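You operate a simulated robot arm through the tools that you are given. There is no shell and no other tool.

Carry out the task below with a simulated robot arm. There is one attempt and no reset: what you move stays moved.

TASK
Rub the ink marks off the lens in the chuck and rest it on the grey block.
Fine: clamp it first; damp the pink pad at the INK OFF tin and put the pad back; open the chuck lever to free the lens; drop no lens. Where these are worked on the way, their far stop is far enough and under half their travel is too little: chuck lever. What is to be rubbed or washed off counts as gone when no trace of it is left.

The check looks at the end state, three seconds after you hand in, the way a careful person would. Anything else that was tipped, shoved, dropped, spilled or broken makes it a failure.

THE ROBOT
A 7-joint arm with a two-finger parallel gripper, fixed in place. Base frame: the origin is on the floor under the middle of its stand, x ahead of it, y to its left, z up. Lengths are in mm, angles in degrees, forces in N, time in s.
With the tool pointing down near the work surface it reaches from about 520 to 960 mm from the base axis. Its first joint turns from -166.0 to 166.0 degrees. Payload 3.91 kg.
The TCP is the grasp point between the finger pads, 30 mm short of the fingertips. In the tool frame z runs along the fingers and y along their closing line. Largest opening 110 mm; finger width 20, thickness 10; the body of the gripper, 48 by 112 mm, starts 55 mm behind the TCP.
Orientation is that of the tool frame in the base frame, as [roll, pitch, yaw] about the fixed x, y, z axes, in that order (R = Rz(yaw) Ry(pitch) Rx(roll)). With the fingers straight down and closing along the base's y, the tool's x points along the base's -x, its y along +y and its z along -z.

THE INTERFACE
- The arm moves only by the tool arm_command. Its argument "plan" is text: rows parted by semicolons, each of 7 numbers parted by spaces: the shift along the base's x, y, z in cm, then the turn, a rotation vector about the base's x, y, z in degrees, then the closure, from 0 (fully open) to 1 (shut). In form: x y z rx ry rz gripper; .... A call has 1 to 20 rows; each row is the pose to reach, as a shift and turn from the pose commanded when the call began. Rows are played at 5 a second. More than 50 mm and 8.6 degrees between two rows, or a gripper value outside its range, and nothing of the call is played. A pose out of reach is approached as far as the arm can. The call stops where the force on the tool passes 40 N (or 10 N more than at its start, if that is more) or the arm is blocked; 0.2 s more then pass. Each finger travels about 72 mm/s and halts on what it meets, pressing with about 36 N; the grip force reading is that of the motor and also rises with nothing between the fingers. The clock runs only during rows and for 0.2 s after the last one: add rows that repeat a pose to give the fingers time. The reply holds the time, the measured pose of the TCP, the force on the tool along the base axes, the opening and the grip force, in the units named above and with some noise, with the torque about the TCP (base axes, N m) and any sound that the robot's microphone picked up.
- Cameras (640 x 400 px; columns grow to the right, rows downward): "scene" is fixed at [30.7, 494.7, 1551.2]; the picture's right is [-0.69, -0.72, 0.00], its down [-0.39, 0.38, -0.84] and it looks along [0.60, -0.58, -0.55] (base axes); focal length 351 px, centre (320, 200). "wrist" rides on the gripper at [72, 17, -103] in the tool frame; the picture's right is [-0.23, 0.97, 0.00], its down [-0.76, -0.18, -0.62] and it looks along [-0.61, -0.14, 0.78] (tool axes); focal length 222 px, centre (320, 200). There is no depth. A picture from a camera that has moved, and an enlarged one, comes with that camera's place and axes in the base frame and with its lens. The place of the scene camera against the robot may be out by one fixed shift of up to 25 mm in any direction.
- snapshot(camera): a new picture of that camera. No time passes.
- move_column(by): slides the trunk up (or, below 0, down) by that many mm; the arm rides with it, the base frame stays. It gives what a move gives, with no picture.
- enlarge(camera, box): a new picture of the part [left, top, right, bottom] of that camera's present view, enlarged. No time passes.
- sign_off(): hands the job in; it is judged then, once.

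Places have to be worked out from the pictures, the camera data and where the tool is seen. Open the gripper and draw the arm clear of the work before you hand the job in, unless the task says otherwise.

The tools are called as a command line: name --argument value ..., lists and objects as JSON in quotes. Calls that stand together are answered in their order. arm_command: Moves the arm, as the interface text tells. Its arguments: {"type":"object","properties":{"plan":{"type":"string"}},"required":["plan"]} The other tools are called the same way: move_column (by) moves the trunk up or down; snapshot (camera) takes a picture; enlarge (camera, box) takes an enlarged picture of a part of a camera's view; sign_off () hands the job in.

At the start:

```text
time: 0.0
ee_pos: [502.6, 234.7, 1246.5]
orientation: [-180.0, 0.0, -180.0]
contact_force: [-0.4, 0.4, -0.2]
moment: [0.0, 0.0, 0.0]
opening: 110.0
gripper_force: 0.0
trunk travel left (down, up): [-625.0, 57.0]
```

scene: 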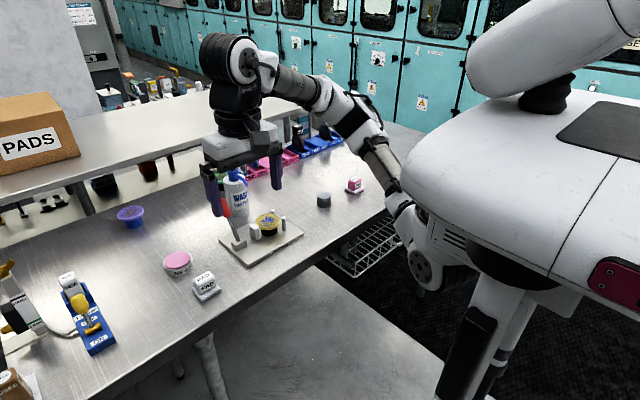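
wrist: 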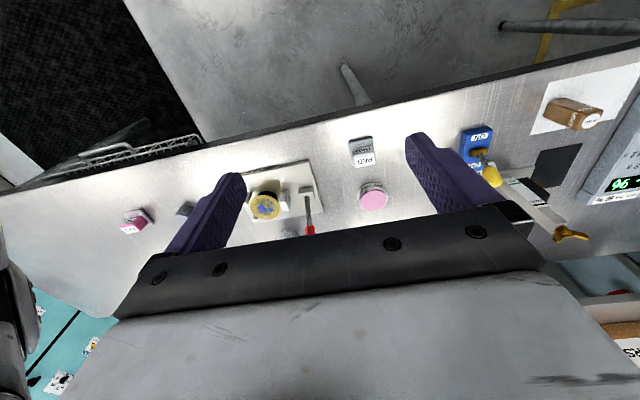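

I start by looking closely at the work area in both cameras before moving anything.

enlarge --camera "scene" --box '[200, 160, 400, 285]'

enlarge --camera "scene" --box '[0, 180, 240, 400]'

enlarge --camera "wrist" --box '[100, 120, 420, 260]'

enlarge --camera "wrist" --box '[340, 60, 640, 260]'

```text
3.20 times, centred on (300, 222) of scene
camera zoom: at [30.7, 494.7, 1551.2], right [-0.69, -0.72, 0.0], down [-0.39, 0.38, -0.84], along [0.6, -0.58, -0.55], focal length 1124 px, centre (384, 128)
```

zoom: 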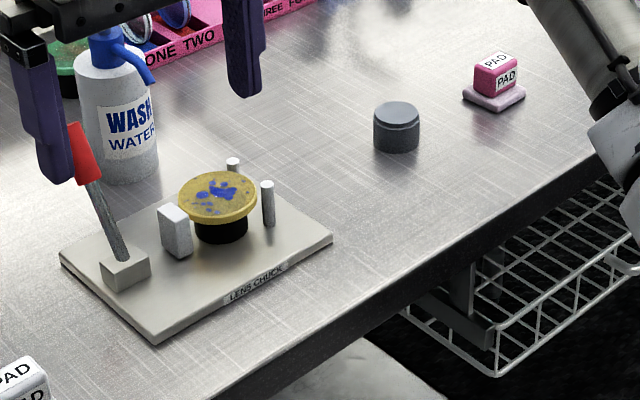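

```text
1.82 times, centred on (120, 290) of scene
camera zoom: at [30.7, 494.7, 1551.2], right [-0.69, -0.72, 0.0], down [-0.39, 0.38, -0.84], along [0.6, -0.58, -0.55], focal length 638 px, centre (684, 36)
```

zoom: 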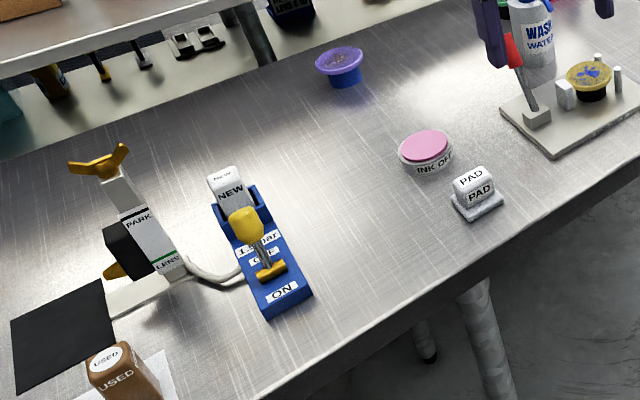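

```text
2.00 times, centred on (260, 190) of wrist
camera zoom: at [431.1, 253.0, 1350.4], right [0.23, 0.97, 0.0], down [0.76, -0.18, 0.62], along [0.61, -0.14, -0.78], focal length 444 px, centre (440, 220)
```

zoom: 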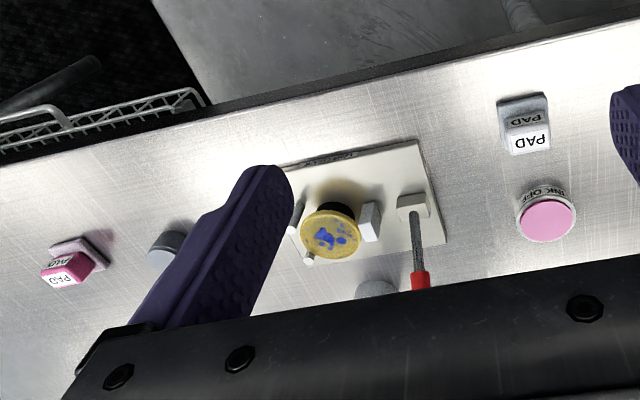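

```text
2.00 times, centred on (490, 160) of wrist
camera zoom: at [431.1, 253.0, 1350.4], right [0.23, 0.97, 0.0], down [0.76, -0.18, 0.62], along [0.61, -0.14, -0.78], focal length 444 px, centre (-20, 280)
```

zoom: 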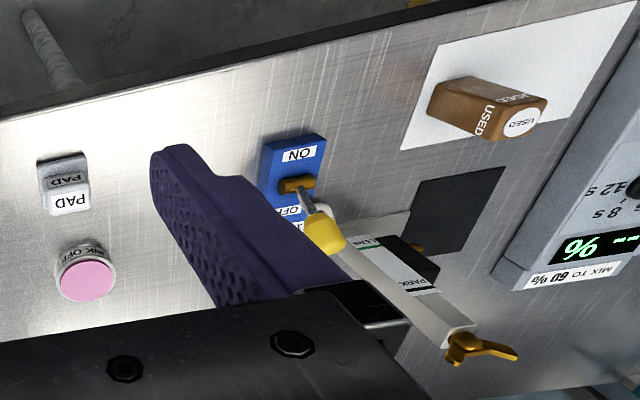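

The lens sits in a chuck (two pins, one white jaw, red-handled lever) roughly at x≈785, y≈10, z≈885; the scene camera is shifted, so I want wrist triangulation. I'll move the arm over toward it, staying high, to get nearer views.

arm_command --plan "1.5 -4 -2 0 0 0 0; 3 -8 -4 0 0 0 0; 4.5 -12 -6 0 0 0 0; 6 -16 -8 0 0 0 0; 7.5 -20 -9 0 0 0 0; 9 -23 -10 0 0 0 0; 9 -23 -10 0 0 0 0"

```text
time: 1.6
ee_pos: [593.5, 5.9, 1148.1]
orientation: [-180.0, 0.0, -180.0]
contact_force: [-0.3, -0.9, 0.7]
moment: [0.03, 0.0, 0.01]
opening: 110.4
gripper_force: 0.1
trunk travel left (down, up): [-625.0, 57.0]
```

The arm moved freely to about (593, 5, 1147). Now a wrist view of the chuck from here.

snapshot --camera "wrist"

enlarge --camera "wrist" --box '[220, 120, 440, 260]'

enlarge --camera "scene" --box '[200, 160, 320, 280]'

```text
taken
camera wrist: at [520.0, 24.5, 1251.4], right [0.23, 0.97, 0.0], down [0.76, -0.18, 0.62], along [0.61, -0.14, -0.78], focal length 222 px, centre (320, 200)
```

wrist: 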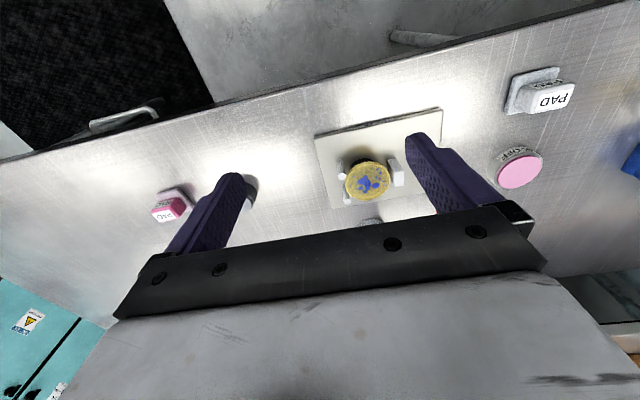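

```text
2.86 times, centred on (330, 190) of wrist
camera zoom: at [520.0, 24.5, 1251.4], right [0.23, 0.97, 0.0], down [0.76, -0.18, 0.62], along [0.61, -0.14, -0.78], focal length 635 px, centre (291, 229)
```

zoom: 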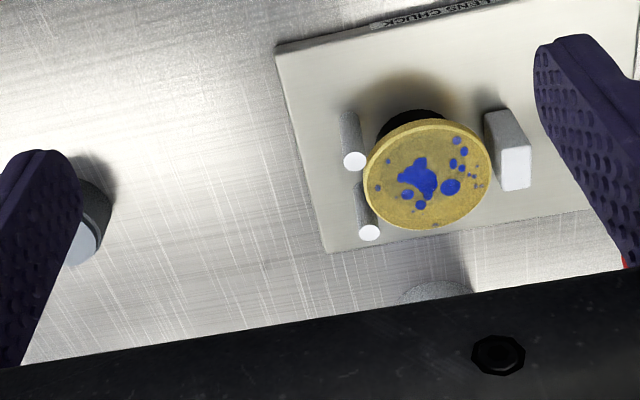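

```text
3.33 times, centred on (260, 220) of scene
camera zoom: at [30.7, 494.7, 1551.2], right [-0.69, -0.72, 0.0], down [-0.39, 0.38, -0.84], along [0.6, -0.58, -0.55], focal length 1170 px, centre (520, 133)
```

zoom: 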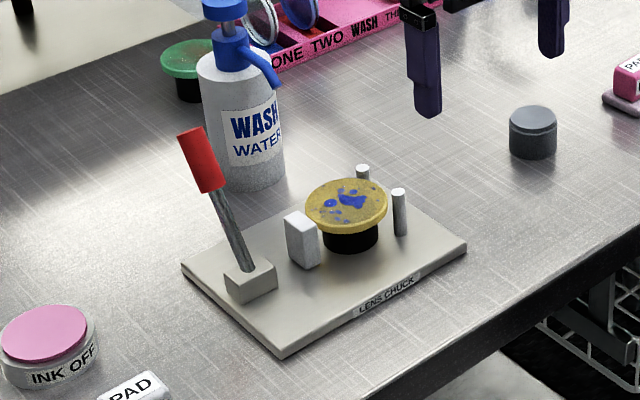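

Triangulating the two wrist views puts the lens top near (729, 54, 959), the INK OFF tin near (786, 302, 934) and the pink pad near (730, −328, 925). Next I'll move sideways to look at the lever.

arm_command --plan "0 4 0 0 0 0 0; 0 8 0 0 0 0 0; 0 12 0 0 0 0 0; 0 16 0 0 0 0 0; 0 16 0 0 0 0 0"

snapshot --camera "wrist"

enlarge --camera "wrist" --box '[220, 100, 420, 225]'

enlarge --camera "scene" --box '[200, 160, 320, 280]'

```text
time: 2.8
ee_pos: [596.5, 163.8, 1148.6]
orientation: [179.9, -0.1, 179.8]
contact_force: [0.4, 0.3, -0.5]
moment: [0.01, 0.0, -0.05]
opening: 110.4
gripper_force: 0.0
trunk travel left (down, up): [-625.0, 57.0]
```

```text
taken
camera wrist: at [523.3, 183.0, 1252.6], right [0.23, 0.97, 0.0], down [0.76, -0.18, 0.62], along [0.61, -0.14, -0.78], focal length 222 px, centre (320, 200)
```

wrist: 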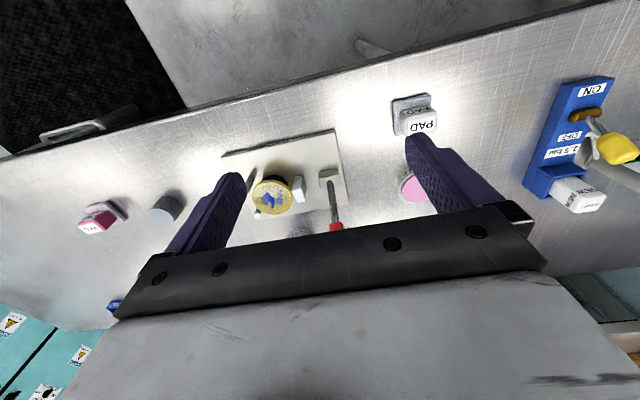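

```text
3.20 times, centred on (320, 162) of wrist
camera zoom: at [523.3, 183.0, 1252.6], right [0.23, 0.97, 0.0], down [0.76, -0.18, 0.62], along [0.61, -0.14, -0.78], focal length 711 px, centre (320, 320)
```

zoom: 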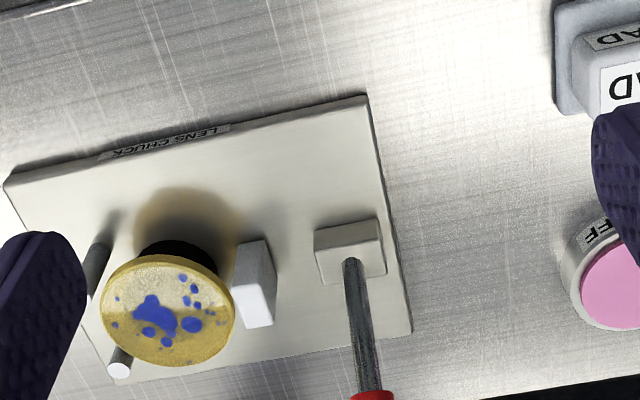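

```text
3.33 times, centred on (260, 220) of scene
camera zoom: at [30.7, 494.7, 1551.2], right [-0.69, -0.72, 0.0], down [-0.39, 0.38, -0.84], along [0.6, -0.58, -0.55], focal length 1170 px, centre (520, 133)
```

zoom: 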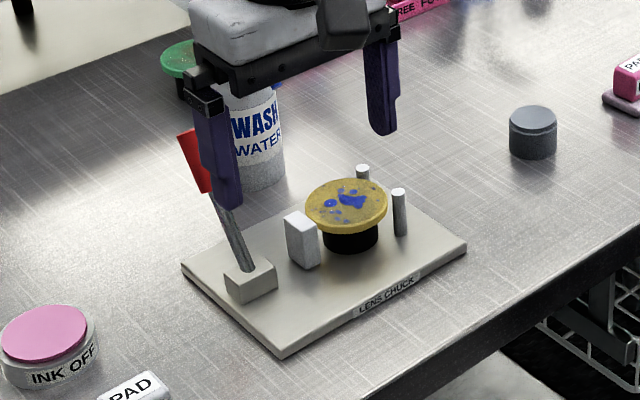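

The chuck lever base is near (738, 151, 927) and its red handle reaches about z≈1050. I'll move forward at this height so the whole lever shows above the gripper body in the wrist view.

arm_command --plan "4 0 0 0 0 0 0; 8 -1 0 0 0 0 0; 12 -2 0 0 0 0 0; 12 -2 0 0 0 0 0"

snapshot --camera "wrist"

enlarge --camera "wrist" --box '[220, 60, 420, 185]'

```text
time: 3.8
ee_pos: [716.3, 142.6, 1148.8]
orientation: [-180.0, 0.1, 179.9]
contact_force: [-0.2, 0.8, 0.5]
moment: [0.02, 0.02, 0.0]
opening: 110.0
gripper_force: 0.1
trunk travel left (down, up): [-625.0, 57.0]
```

```text
taken
camera wrist: at [642.7, 161.7, 1251.7], right [0.23, 0.97, 0.0], down [0.76, -0.18, 0.62], along [0.61, -0.14, -0.78], focal length 222 px, centre (320, 200)
```

wrist: 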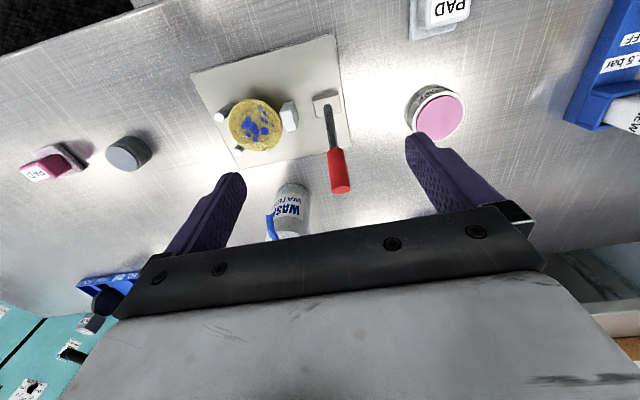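

```text
3.20 times, centred on (320, 122) of wrist
camera zoom: at [642.7, 161.7, 1251.7], right [0.23, 0.97, 0.0], down [0.76, -0.18, 0.62], along [0.61, -0.14, -0.78], focal length 711 px, centre (320, 448)
```

zoom: 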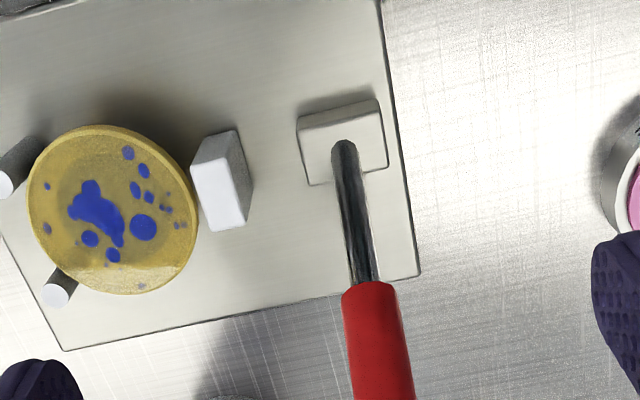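

The lever is now well measured: shaft from about (728, 153, 948) leaning toward +x up to a handle end near (781, 153, 1065), so it should swing about the y axis, toward the robot to clamp. I'll shut the fingers, pass over it and go down on its far (+x) side.

arm_command --plan "4 0.3 0 0 0 0 1; 8 0.7 0 0 0 0 1; 11.5 1.0 0 0 0 0 1; 11.5 1.0 0 0 0 0 1; 11.5 1.0 -4 0 0 0 1; 11.5 1.0 -8 0 0 0 1; 11.5 1.0 -10.5 0 0 0 1; 11.5 1.0 -10.5 0 0 0 1"

snapshot --camera "wrist"

enlarge --camera "scene" --box '[180, 130, 320, 280]'

```text
time: 5.6
ee_pos: [828.4, 152.1, 1040.7]
orientation: [180.0, 0.0, 179.9]
contact_force: [0.2, 0.0, -1.4]
moment: [-0.02, 0.01, 0.0]
opening: 0.0
gripper_force: 35.9
trunk travel left (down, up): [-625.0, 57.0]
```

```text
taken
camera wrist: at [756.5, 171.1, 1144.5], right [0.23, 0.97, 0.0], down [0.76, -0.18, 0.62], along [0.61, -0.14, -0.78], focal length 222 px, centre (320, 200)
```

wrist: 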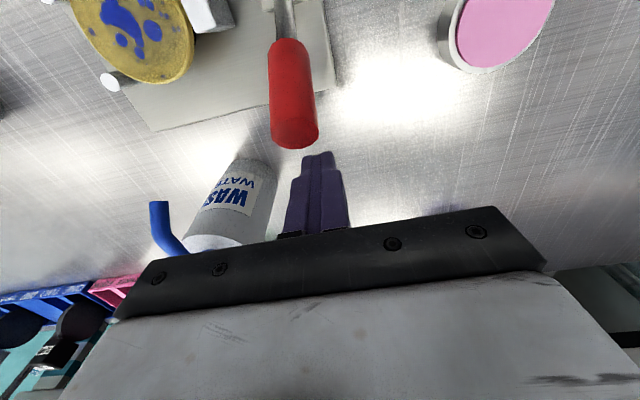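

```text
2.67 times, centred on (250, 205) of scene
camera zoom: at [30.7, 494.7, 1551.2], right [-0.69, -0.72, 0.0], down [-0.39, 0.38, -0.84], along [0.6, -0.58, -0.55], focal length 936 px, centre (507, 187)
```

zoom: 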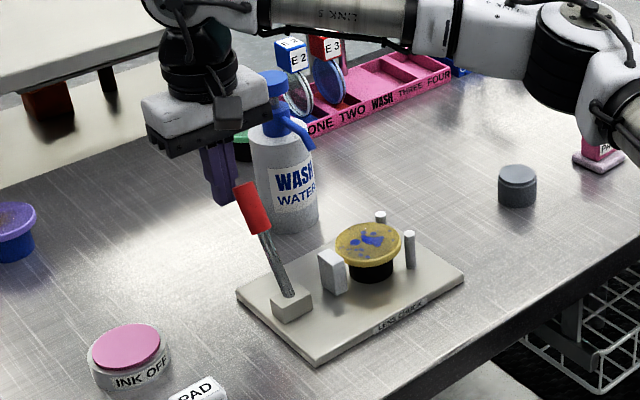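

The closed fingers are on the far side of the handle and lined up in y (handle end at about x≈788, y≈155, fingers at y≈152). I now push the lever toward the robot slowly, watching the force.

arm_command --plan "-1.5 0 0 0 0 0 1; -3 0 0 0 0 0 1; -4 0 0 0 0 0 1; -5 0 0 0 0 0 1; -6 0 0 0 0 0 1; -7 0 0 0 0 0 1; -8 0 0 0 0 0 1; -9 0 0 0 0 0 1; -9 0 0 0 0 0 1"

snapshot --camera "wrist"

enlarge --camera "scene" --box '[180, 130, 320, 280]'

```text
time: 7.6
ee_pos: [737.2, 155.8, 1042.9]
orientation: [-180.0, 0.0, -180.0]
contact_force: [-0.7, 0.0, 0.2]
moment: [0.01, 0.0, -0.01]
opening: 0.0
gripper_force: 35.8
trunk travel left (down, up): [-625.0, 57.0]
```

```text
taken
camera wrist: at [664.5, 173.9, 1146.1], right [0.23, 0.97, 0.0], down [0.76, -0.18, 0.62], along [0.61, -0.14, -0.78], focal length 222 px, centre (320, 200)
```

wrist: 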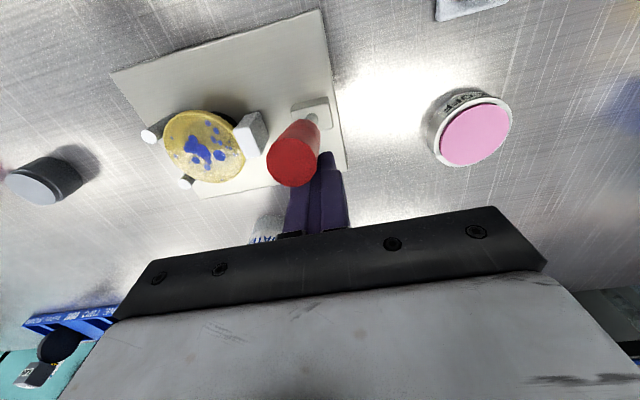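

```text
2.67 times, centred on (250, 205) of scene
camera zoom: at [30.7, 494.7, 1551.2], right [-0.69, -0.72, 0.0], down [-0.39, 0.38, -0.84], along [0.6, -0.58, -0.55], focal length 936 px, centre (507, 187)
```

zoom: 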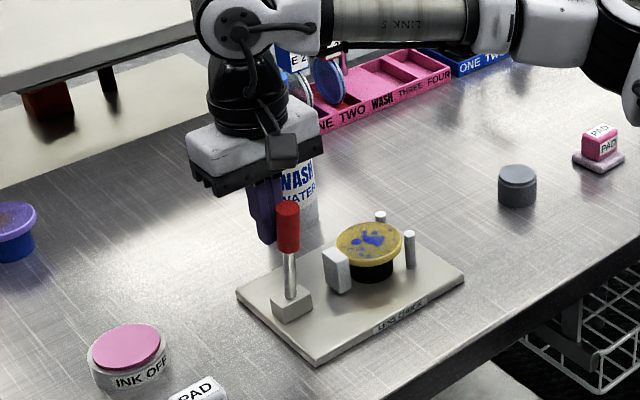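

The lever swung freely to roughly upright and the jaw is closing in on the lens. I keep pushing toward −x until the stop is felt.

arm_command --plan "-1 -0.2 0 0 0 0 1; -2 -0.2 0 0 0 0 1; -3 -0.2 0 0 0 0 1; -4 -0.2 0 0 0 0 1; -5 -0.2 0 0 0 0 1; -5 -0.2 0 0 0 0 1"

snapshot --camera "wrist"

enlarge --camera "scene" --box '[180, 130, 320, 280]'

```text
time: 8.6
ee_pos: [707.6, 152.0, 1046.3]
orientation: [179.5, 1.2, 179.3]
contact_force: [15.7, 1.5, 2.9]
moment: [0.01, -0.43, -0.01]
opening: 0.0
gripper_force: 36.0
trunk travel left (down, up): [-625.0, 57.0]
stopped in row 4: the force on the tool passed its limit at 50 N (the readings are from after the stop); the commanded pose is now the measured one
```

```text
taken
camera wrist: at [633.5, 170.6, 1147.6], right [0.24, 0.97, 0.01], down [0.75, -0.19, 0.64], along [0.62, -0.14, -0.77], focal length 222 px, centre (320, 200)
```

wrist: 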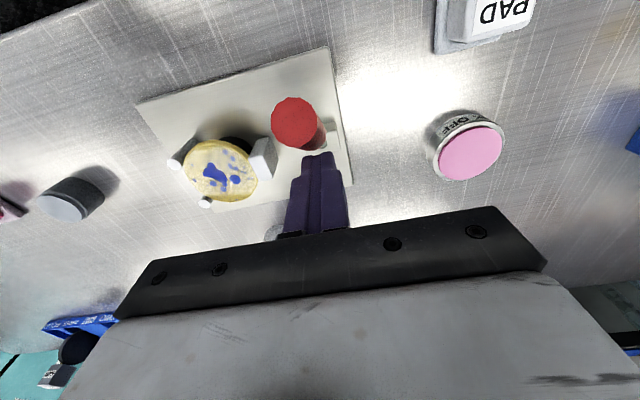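

```text
2.67 times, centred on (250, 205) of scene
camera zoom: at [30.7, 494.7, 1551.2], right [-0.69, -0.72, 0.0], down [-0.39, 0.38, -0.84], along [0.6, -0.58, -0.55], focal length 936 px, centre (507, 187)
```

zoom: 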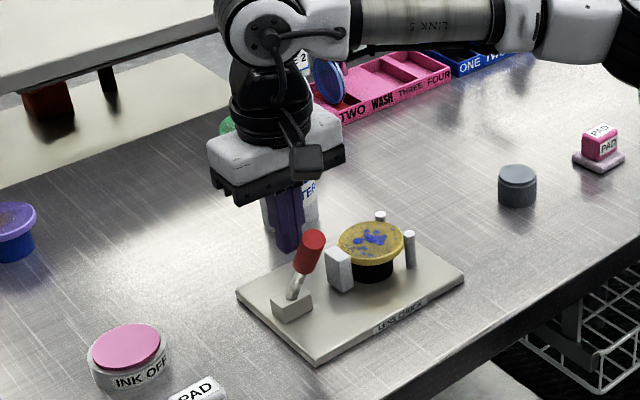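

The push ended with a 50 N stop and the lever now leans about −24° toward the robot, with the jaw against the lens — clamped. I back off, rise, open the fingers and check that it stays.

arm_command --plan "1.5 0 0 0 0 0 1; 4 0 0 0 0 0 1; 6 0 3 0 0 0 1; 6 0 7 0 0 0 1; 5 0 11 0 0 0 0.5; 3 -1 13 0 0 0 0; 1 -3 14 0 0 0 0; 0 -5 14 0 0 0 0; 0 -5 14 0 0 0 0"

snapshot --camera "wrist"

enlarge --camera "wrist" --box '[240, 60, 400, 160]'

enlarge --camera "scene" --box '[210, 190, 310, 270]'

```text
time: 10.6
ee_pos: [706.2, 103.0, 1182.9]
orientation: [179.6, 0.9, 179.4]
contact_force: [0.3, -0.3, -1.2]
moment: [-0.02, 0.01, 0.01]
opening: 110.2
gripper_force: 0.1
trunk travel left (down, up): [-625.0, 57.0]
```

```text
taken
camera wrist: at [632.6, 121.2, 1284.9], right [0.24, 0.97, 0.01], down [0.75, -0.19, 0.63], along [0.62, -0.14, -0.77], focal length 222 px, centre (320, 200)
```

wrist: 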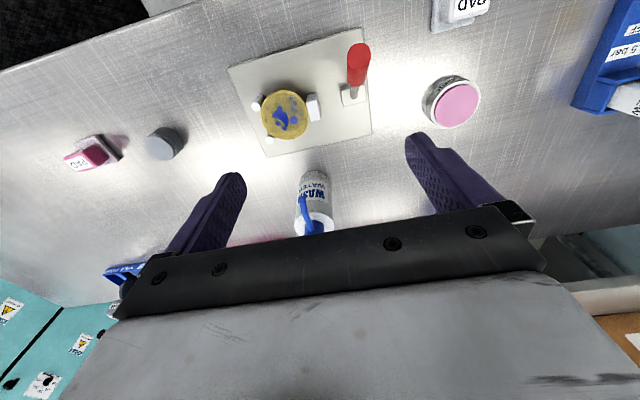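

```text
4.00 times, centred on (320, 110) of wrist
camera zoom: at [632.6, 121.2, 1284.9], right [0.24, 0.97, 0.01], down [0.75, -0.19, 0.63], along [0.62, -0.14, -0.77], focal length 888 px, centre (320, 560)
```

zoom: 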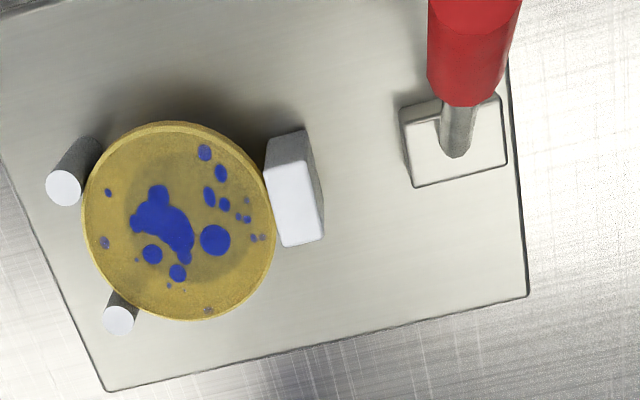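

```text
5.00 times, centred on (260, 230) of scene
camera zoom: at [30.7, 494.7, 1551.2], right [-0.69, -0.72, 0.0], down [-0.39, 0.38, -0.84], along [0.6, -0.58, -0.55], focal length 1755 px, centre (620, 50)
```

zoom: 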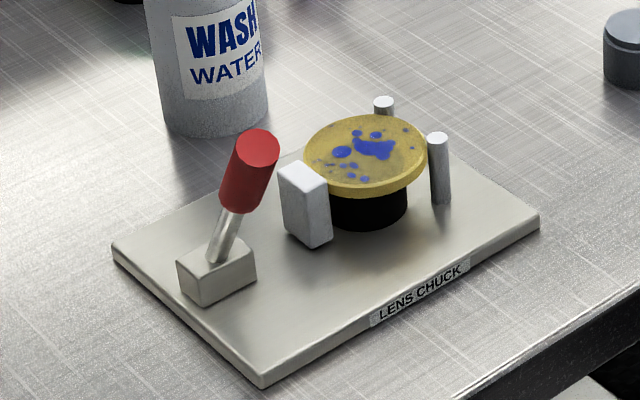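

The lens is clamped: it touches both pins and the jaw, and the lever stays at its stop. Now I travel to the pink pad for a close look before grasping it, also correcting the small tilt the push left.

arm_command --plan "-0.5 -4 -0.5 -0.4 0.9 0.6 0; -1 -8.5 -1 -0.4 0.9 0.6 0; -1.5 -13 -2 -0.4 0.9 0.6 0; -2 -17.5 -3 -0.4 0.9 0.6 0; -2.5 -22 -4 -0.4 0.9 0.6 0; -3 -26.5 -5.5 -0.4 0.9 0.6 0; -3.5 -31 -7 -0.4 0.9 0.6 0; -4 -35 -9 -0.4 0.9 0.6 0; -4.4 -38.5 -12 -0.4 0.9 0.6 0; -4.4 -41 -15 -0.4 0.9 0.6 0; -4.4 -41.5 -18 -0.4 0.9 0.6 0; -4.4 -41.5 -18 -0.4 0.9 0.6 0"

snapshot --camera "wrist"

enlarge --camera "wrist" --box '[240, 130, 400, 230]'

enlarge --camera "scene" --box '[300, 140, 400, 220]'

```text
time: 13.2
ee_pos: [661.4, -312.7, 1002.5]
orientation: [-179.9, 0.2, -180.0]
contact_force: [1.0, -0.2, 0.7]
moment: [0.02, -0.01, -0.02]
opening: 110.0
gripper_force: 0.2
trunk travel left (down, up): [-625.0, 57.0]
```

```text
taken
camera wrist: at [589.8, -295.0, 1106.7], right [0.23, 0.97, 0.0], down [0.76, -0.18, 0.62], along [0.61, -0.14, -0.78], focal length 222 px, centre (320, 200)
```

wrist: 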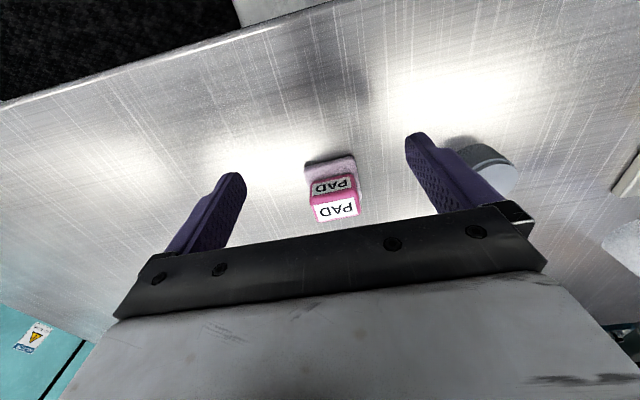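

```text
4.00 times, centred on (320, 180) of wrist
camera zoom: at [589.8, -295.0, 1106.7], right [0.23, 0.97, 0.0], down [0.76, -0.18, 0.62], along [0.61, -0.14, -0.78], focal length 888 px, centre (320, 280)
```

zoom: 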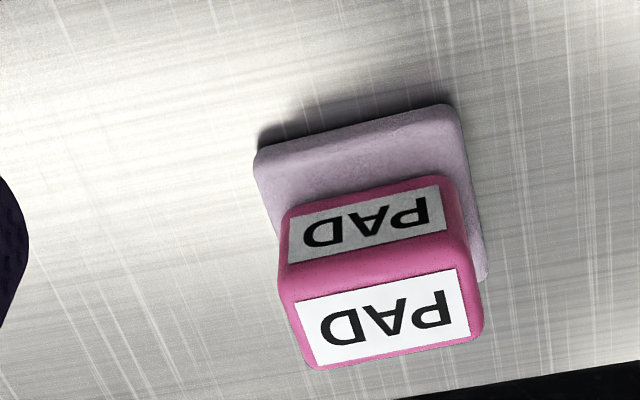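

```text
5.00 times, centred on (350, 180) of scene
camera zoom: at [30.7, 494.7, 1551.2], right [-0.69, -0.72, 0.0], down [-0.39, 0.38, -0.84], along [0.6, -0.58, -0.55], focal length 1755 px, centre (170, 300)
```

zoom: 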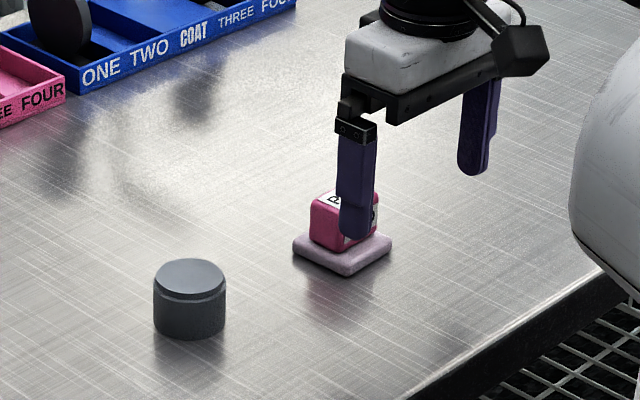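

The pink pad is a pink handle block on a pale foam slab, square with the base axes. I move forward 6 cm for a second view to triangulate its exact place and height.

arm_command --plan "3 0 0 0 0 0 0; 6 0 0 0 0 0 0; 6 0 0 0 0 0 0"

snapshot --camera "wrist"

enlarge --camera "wrist" --box '[240, 70, 400, 170]'

```text
time: 14.0
ee_pos: [723.1, -312.3, 1006.6]
orientation: [180.0, 0.0, 180.0]
contact_force: [-0.1, 0.0, -0.4]
moment: [-0.04, -0.04, -0.03]
opening: 110.0
gripper_force: 0.0
trunk travel left (down, up): [-625.0, 57.0]
```

```text
taken
camera wrist: at [651.1, -294.3, 1109.8], right [0.23, 0.97, 0.0], down [0.76, -0.18, 0.62], along [0.61, -0.14, -0.78], focal length 222 px, centre (320, 200)
```

wrist: 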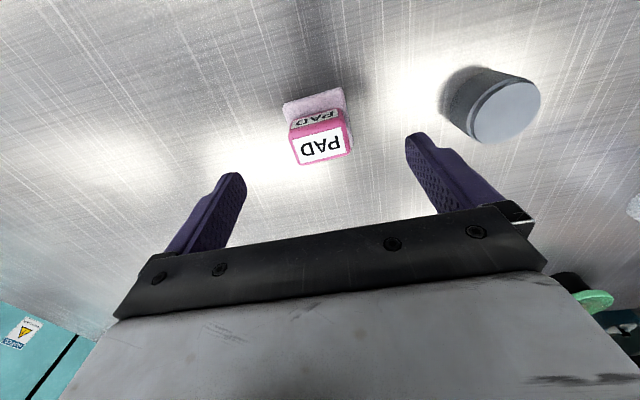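

```text
4.00 times, centred on (320, 120) of wrist
camera zoom: at [651.1, -294.3, 1109.8], right [0.23, 0.97, 0.0], down [0.76, -0.18, 0.62], along [0.61, -0.14, -0.78], focal length 888 px, centre (320, 520)
```

zoom: 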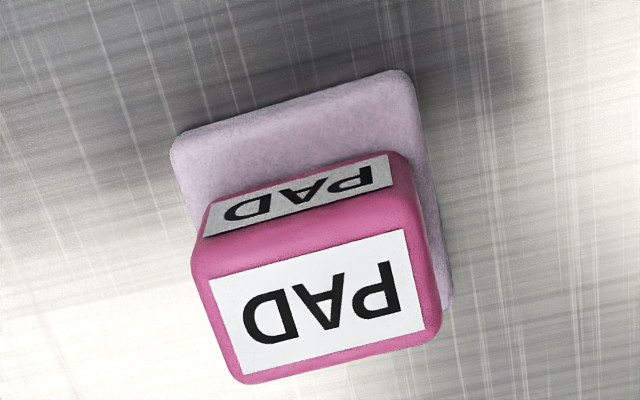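

The two close views give the pad handle top at (721, −310, 956), about 40 mm wide in y, on a 50 mm foam slab whose top is near z≈916 (table ≈904). I lower the open fingers around it in two stages.

arm_command --plan "0 0.1 -1.5 0 0 0 0; -0.1 0.2 -3 0 0 0 0; -0.1 0.2 -3 0 0 0 0"

snapshot --camera "wrist"

enlarge --camera "scene" --box '[300, 140, 400, 220]'

```text
time: 14.8
ee_pos: [721.4, -308.5, 978.0]
orientation: [-180.0, 0.0, -179.9]
contact_force: [-0.5, -0.2, 0.0]
moment: [-0.01, 0.0, 0.01]
opening: 110.1
gripper_force: 0.0
trunk travel left (down, up): [-625.0, 57.0]
```

```text
taken
camera wrist: at [649.0, -290.9, 1080.2], right [0.23, 0.97, 0.0], down [0.76, -0.18, 0.62], along [0.61, -0.14, -0.78], focal length 222 px, centre (320, 200)
```

wrist: 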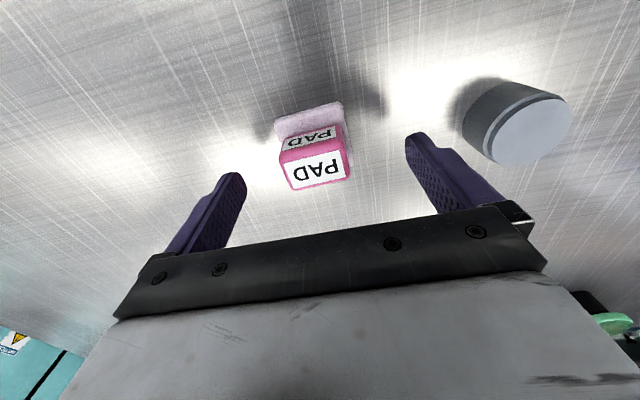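

```text
5.00 times, centred on (350, 180) of scene
camera zoom: at [30.7, 494.7, 1551.2], right [-0.69, -0.72, 0.0], down [-0.39, 0.38, -0.84], along [0.6, -0.58, -0.55], focal length 1755 px, centre (170, 300)
```

zoom: 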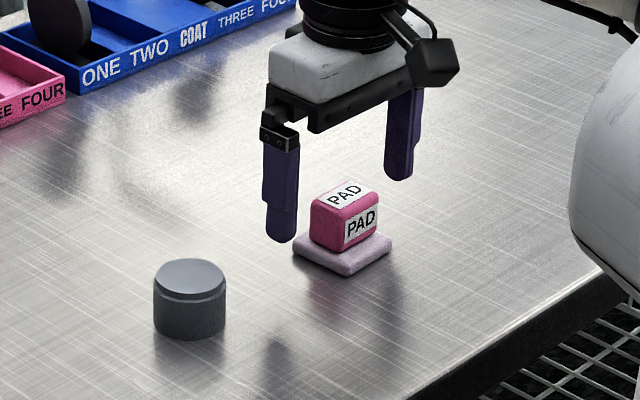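

This view again gives the handle top at (722, −310), between the fingers. I descend the remaining ~24 mm and close on the handle.

arm_command --plan "0 -0.1 -1.2 0 0 0 0; 0 -0.2 -2.3 0 0 0 0; 0 -0.2 -2.3 0 0 0 0; 0 -0.2 -2.3 0 0 0 0.4; 0 -0.2 -2.3 0 0 0 0.7; 0 -0.2 -2.3 0 0 0 0.8; 0 -0.2 -2.3 0 0 0 0.8; 0 -0.2 -2.3 0 0 0 0.8"

snapshot --camera "wrist"

enlarge --camera "scene" --box '[300, 140, 400, 220]'

```text
time: 16.6
ee_pos: [722.7, -312.3, 952.4]
orientation: [180.0, 0.0, -179.9]
contact_force: [0.3, 0.3, 0.2]
moment: [0.0, -0.04, 0.01]
opening: 43.5
gripper_force: 35.4
trunk travel left (down, up): [-625.0, 57.0]
```

```text
taken
camera wrist: at [649.6, -293.8, 1056.3], right [0.23, 0.97, 0.0], down [0.76, -0.18, 0.62], along [0.61, -0.14, -0.78], focal length 222 px, centre (320, 200)
```

wrist: 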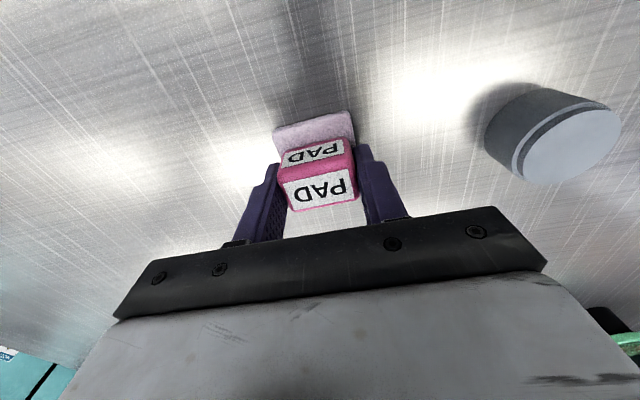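

```text
5.00 times, centred on (350, 180) of scene
camera zoom: at [30.7, 494.7, 1551.2], right [-0.69, -0.72, 0.0], down [-0.39, 0.38, -0.84], along [0.6, -0.58, -0.55], focal length 1755 px, centre (170, 300)
```

zoom: 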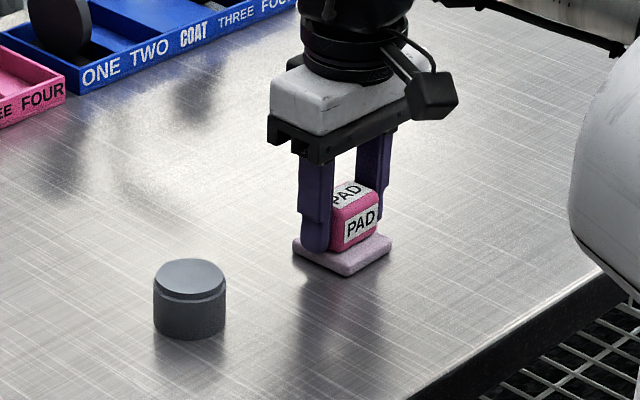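

The pad is held (opening 43.5 mm, 35 N grip). I lift it gently and confirm that it hangs from the fingers.

arm_command --plan "0 0 1 0 0 0 0.8; 0 0 2.5 0 0 0 0.8; 0 0 5 0 0 0 0.8; 0 0 8 0 0 0 0.8; 0 0 12 0 0 0 0.8; 0 0 16 0 0 0 0.8; 0 0 20 0 0 0 0.8; 0 0 20 0 0 0 0.8"

snapshot --camera "wrist"

snapshot --camera "scene"

```text
time: 18.4
ee_pos: [720.7, -310.7, 1131.9]
orientation: [180.0, 0.0, -180.0]
contact_force: [-0.5, 0.0, -0.4]
moment: [0.02, 0.0, 0.02]
opening: 43.5
gripper_force: 36.4
out of reach, approached as far as the arm can: row 7, 8
trunk travel left (down, up): [-625.0, 57.0]
```

```text
taken
camera wrist: at [647.8, -292.5, 1236.0], right [0.23, 0.97, 0.0], down [0.76, -0.18, 0.62], along [0.61, -0.14, -0.78], focal length 222 px, centre (320, 200)
```

wrist: 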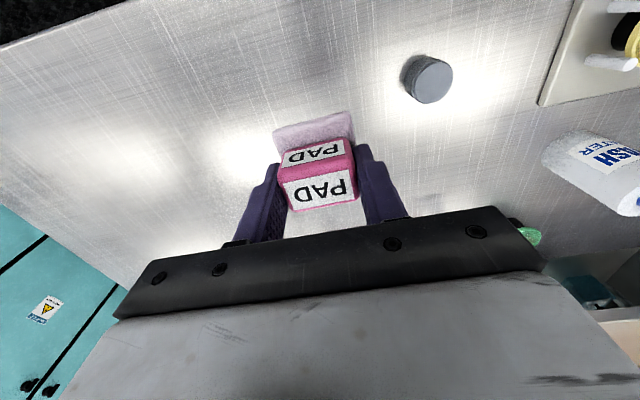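

```text
taken
```

scene: 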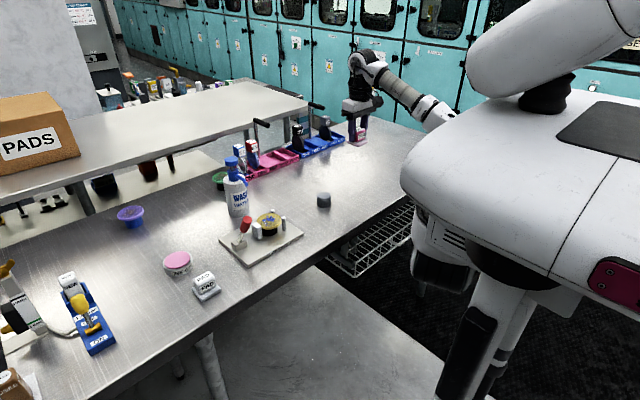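

The pad hangs level in the fingers; the last bit of the lift was out of reach (z≈1132 is about the ceiling here). I carry it across at this height toward the INK OFF tin, stopping short to look.

arm_command --plan "0 4.5 -3 0 0 0 0.8; 0 9 -4 0 0 0 0.8; 0 13.5 -4 0 0 0 0.8; 0 18 -4 0 0 0 0.8; 0 22.5 -4 0 0 0 0.8; 0 27 -4 0 0 0 0.8; 0.5 31.5 -4 0 0 0 0.8; 1 36 -4 0 0 0 0.8; 1.5 40.5 -4 0 0 0 0.8; 1.5 45 -4 0 0 0 0.8; 1.5 49 -4 0 0 0 0.8; 1.5 51 -4 0 0 0 0.8; 1.5 51 -4 0 0 0 0.8"

snapshot --camera "wrist"

enlarge --camera "scene" --box '[140, 140, 300, 310]'

```text
refused: row 1 steps farther than a row can; nothing moved
```

```text
taken
camera wrist: at [647.8, -292.5, 1236.0], right [0.23, 0.97, 0.0], down [0.76, -0.18, 0.62], along [0.61, -0.14, -0.78], focal length 222 px, centre (320, 200)
```

wrist: 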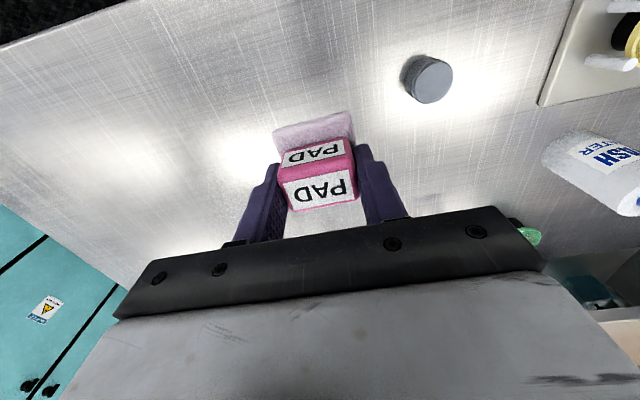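

```text
2.35 times, centred on (220, 225) of scene
camera zoom: at [30.7, 494.7, 1551.2], right [-0.69, -0.72, 0.0], down [-0.39, 0.38, -0.84], along [0.6, -0.58, -0.55], focal length 826 px, centre (555, 141)
```

zoom: 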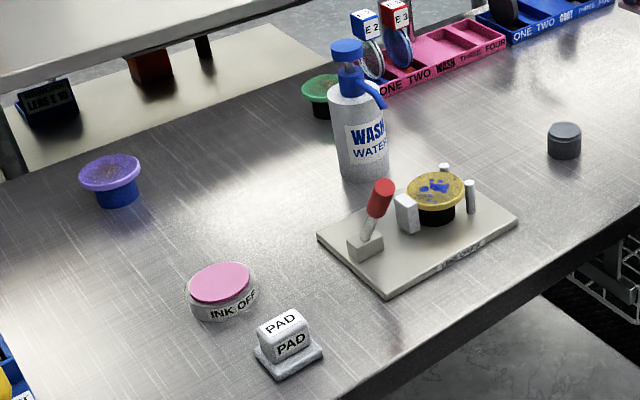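

The first row stepped just over 50 mm, so nothing moved. I split that first step and repeat the carry.

arm_command --plan "0 3 -2 0 0 0 0.8; 0 7 -4 0 0 0 0.8; 0 11.5 -4 0 0 0 0.8; 0 16 -4 0 0 0 0.8; 0 20.5 -4 0 0 0 0.8; 0 25 -4 0 0 0 0.8; 0.5 29.5 -4 0 0 0 0.8; 1 34 -4 0 0 0 0.8; 1.5 38.5 -4 0 0 0 0.8; 1.5 43 -4 0 0 0 0.8; 1.5 47 -4 0 0 0 0.8; 1.5 51 -4 0 0 0 0.8; 1.5 51 -4 0 0 0 0.8"

snapshot --camera "wrist"

enlarge --camera "wrist" --box '[360, 70, 520, 170]'

```text
time: 21.2
ee_pos: [734.8, 200.5, 1090.7]
orientation: [179.9, 0.1, 180.0]
contact_force: [0.7, 0.4, -0.1]
moment: [-0.01, 0.03, 0.01]
opening: 43.4
gripper_force: 36.0
trunk travel left (down, up): [-625.0, 57.0]
```

```text
taken
camera wrist: at [661.1, 218.6, 1194.1], right [0.23, 0.97, 0.0], down [0.76, -0.18, 0.62], along [0.61, -0.14, -0.78], focal length 222 px, centre (320, 200)
```

wrist: 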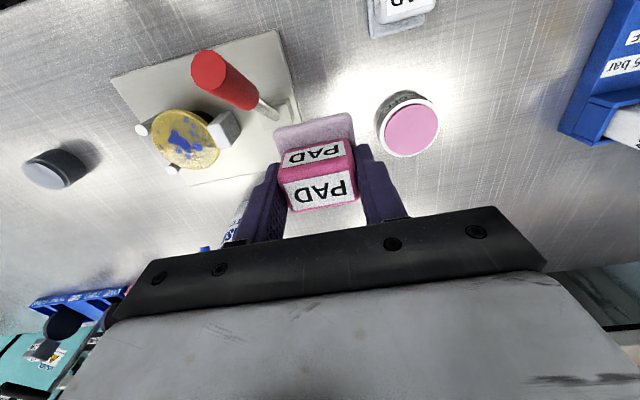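

```text
4.00 times, centred on (440, 120) of wrist
camera zoom: at [661.1, 218.6, 1194.1], right [0.23, 0.97, 0.0], down [0.76, -0.18, 0.62], along [0.61, -0.14, -0.78], focal length 888 px, centre (-160, 520)
```

zoom: 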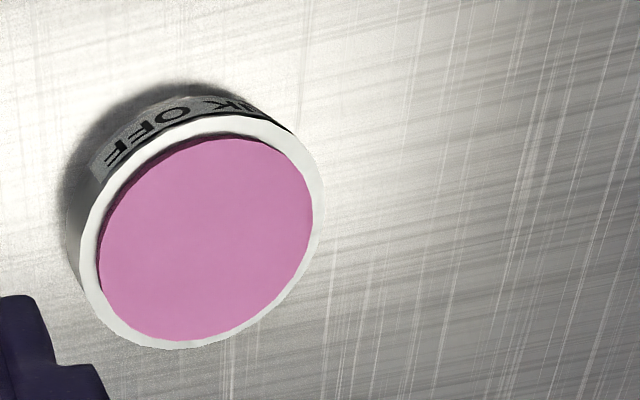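

The pad is now near the tin, and triangulation puts the sponge top at about (783, 302, 938), raised above its ring. I move above it and lower partway, then check alignment.

arm_command --plan "1.6 3.4 0 0 0 0 0.8; 3.2 6.8 -1 0 0 0 0.8; 4.7 10.2 -2 0 0 0 0.8; 4.7 10.2 -5 0 0 0 0.8; 4.7 10.2 -7.5 0 0 0 0.8; 4.7 10.2 -7.5 0 0 0 0.8"

snapshot --camera "wrist"

enlarge --camera "scene" --box '[130, 190, 250, 300]'

```text
time: 22.6
ee_pos: [780.9, 301.8, 1016.5]
orientation: [179.9, 0.0, -179.9]
contact_force: [-0.9, 0.4, -0.6]
moment: [-0.01, -0.03, -0.01]
opening: 43.4
gripper_force: 35.6
trunk travel left (down, up): [-625.0, 57.0]
```

```text
taken
camera wrist: at [708.6, 320.5, 1120.5], right [0.23, 0.97, 0.0], down [0.76, -0.18, 0.62], along [0.61, -0.14, -0.78], focal length 222 px, centre (320, 200)
```

wrist: 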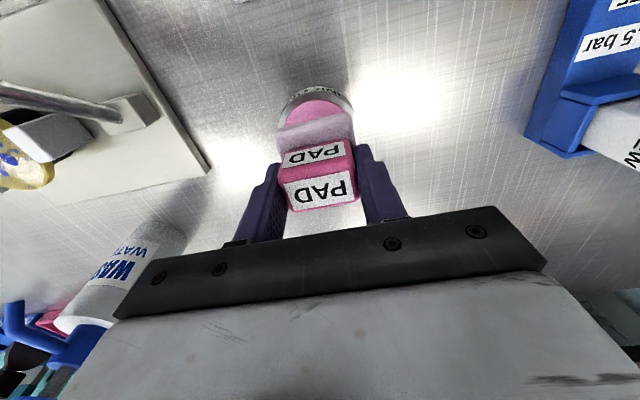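

```text
3.64 times, centred on (190, 245) of scene
camera zoom: at [30.7, 494.7, 1551.2], right [-0.69, -0.72, 0.0], down [-0.39, 0.38, -0.84], along [0.6, -0.58, -0.55], focal length 1277 px, centre (793, 36)
```

zoom: 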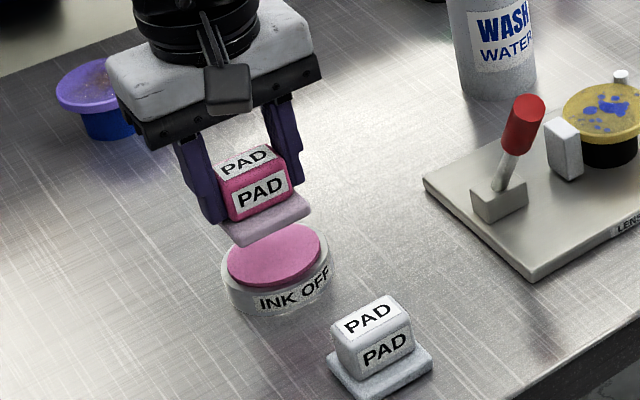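

The pad is squarely above the sponge, roughly 30 mm up. I lower it in small steps, watching for contact force.

arm_command --plan "0.2 0 -1 0 0 0 0.8; 0.2 0 -2 0 0 0 0.8; 0.2 0 -2.4 0 0 0 0.8; 0.2 0 -2.7 0 0 0 0.8; 0.2 0 -2.7 0 0 0 0.8"

enlarge --camera "scene" --box '[130, 190, 250, 300]'

```text
time: 23.8
ee_pos: [784.5, 301.4, 988.2]
orientation: [-179.9, 0.1, -180.0]
contact_force: [-0.2, -0.6, -0.7]
moment: [0.0, -0.03, 0.0]
opening: 43.2
gripper_force: 35.7
trunk travel left (down, up): [-625.0, 57.0]
```

```text
3.64 times, centred on (190, 245) of scene
camera zoom: at [30.7, 494.7, 1551.2], right [-0.69, -0.72, 0.0], down [-0.39, 0.38, -0.84], along [0.6, -0.58, -0.55], focal length 1277 px, centre (793, 36)
```

zoom: 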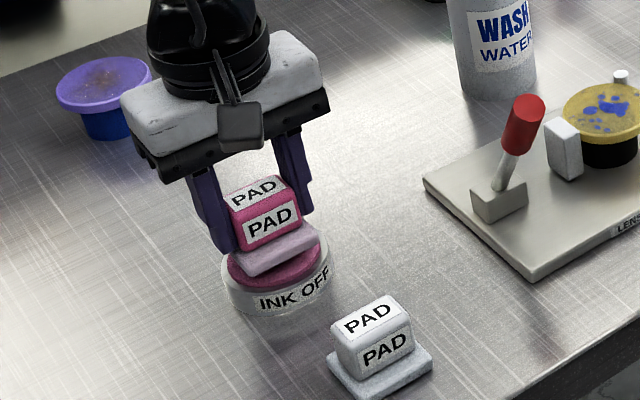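

No force yet and the pad is nearly on the sponge; I continue down in 2 mm steps.

arm_command --plan "0 0 -0.2 0 0 0 0.8; 0 0 -0.4 0 0 0 0.8; 0 0 -0.6 0 0 0 0.8; 0 0 -0.6 0 0 0 0.8"

enlarge --camera "scene" --box '[150, 220, 220, 280]'

```text
time: 24.8
ee_pos: [785.7, 301.0, 983.2]
orientation: [-180.0, -0.1, -179.9]
contact_force: [0.7, -1.0, 0.2]
moment: [-0.04, 0.03, 0.01]
opening: 43.2
gripper_force: 35.7
trunk travel left (down, up): [-625.0, 57.0]
```

```text
6.67 times, centred on (185, 250) of scene
camera zoom: at [30.7, 494.7, 1551.2], right [-0.69, -0.72, 0.0], down [-0.39, 0.38, -0.84], along [0.6, -0.58, -0.55], focal length 2341 px, centre (1220, -133)
```

zoom: 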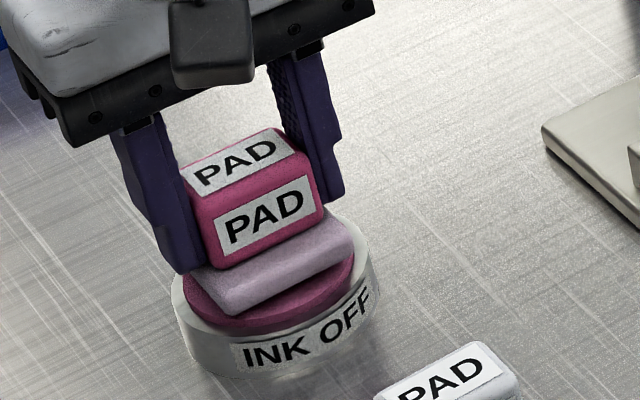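

Still no force (pad a few mm above or just resting); I go on down with fine steps.

arm_command --plan "0 0 -0.15 0 0 0 0.8; 0 0 -0.3 0 0 0 0.8; 0 0 -0.45 0 0 0 0.8; 0 0 -0.45 0 0 0 0.8"

enlarge --camera "scene" --box '[150, 220, 220, 280]'

```text
time: 25.8
ee_pos: [784.9, 300.6, 978.3]
orientation: [180.0, 0.1, -179.9]
contact_force: [-0.3, 0.4, 0.5]
moment: [-0.01, 0.01, 0.02]
opening: 43.4
gripper_force: 36.3
trunk travel left (down, up): [-625.0, 57.0]
```

```text
6.67 times, centred on (185, 250) of scene
camera zoom: at [30.7, 494.7, 1551.2], right [-0.69, -0.72, 0.0], down [-0.39, 0.38, -0.84], along [0.6, -0.58, -0.55], focal length 2341 px, centre (1220, -133)
```

zoom: 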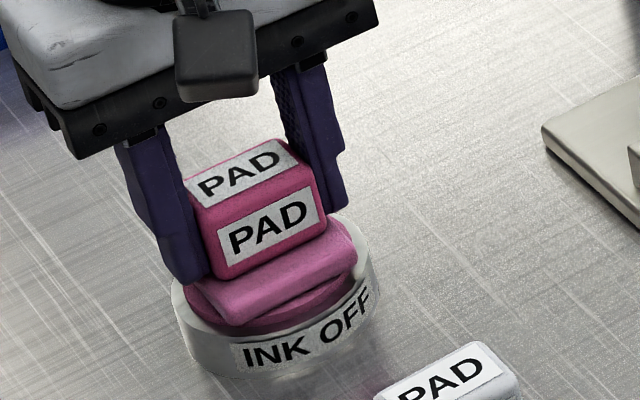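

The foam slab has turned from pale to strong pink — it is taking up fluid. I press a touch more and dwell a second to damp it fully.

arm_command --plan "0 0 -0.1 0 0 0 0.8; 0 0 -0.2 0 0 0 0.8; 0 0 -0.2 0 0 0 0.8; 0 0 -0.2 0 0 0 0.8; 0 0 -0.2 0 0 0 0.8; 0 0 -0.2 0 0 0 0.8"

enlarge --camera "scene" --box '[150, 220, 220, 280]'

```text
time: 27.2
ee_pos: [784.6, 300.1, 978.7]
orientation: [179.8, 0.1, -179.9]
contact_force: [6.4, 7.3, 19.2]
moment: [0.19, -0.08, 0.01]
opening: 43.1
gripper_force: 36.2
trunk travel left (down, up): [-625.0, 57.0]
```

```text
6.67 times, centred on (185, 250) of scene
camera zoom: at [30.7, 494.7, 1551.2], right [-0.69, -0.72, 0.0], down [-0.39, 0.38, -0.84], along [0.6, -0.58, -0.55], focal length 2341 px, centre (1220, -133)
```

zoom: 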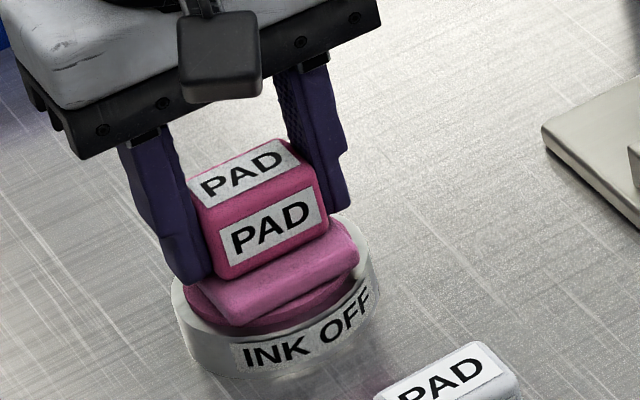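

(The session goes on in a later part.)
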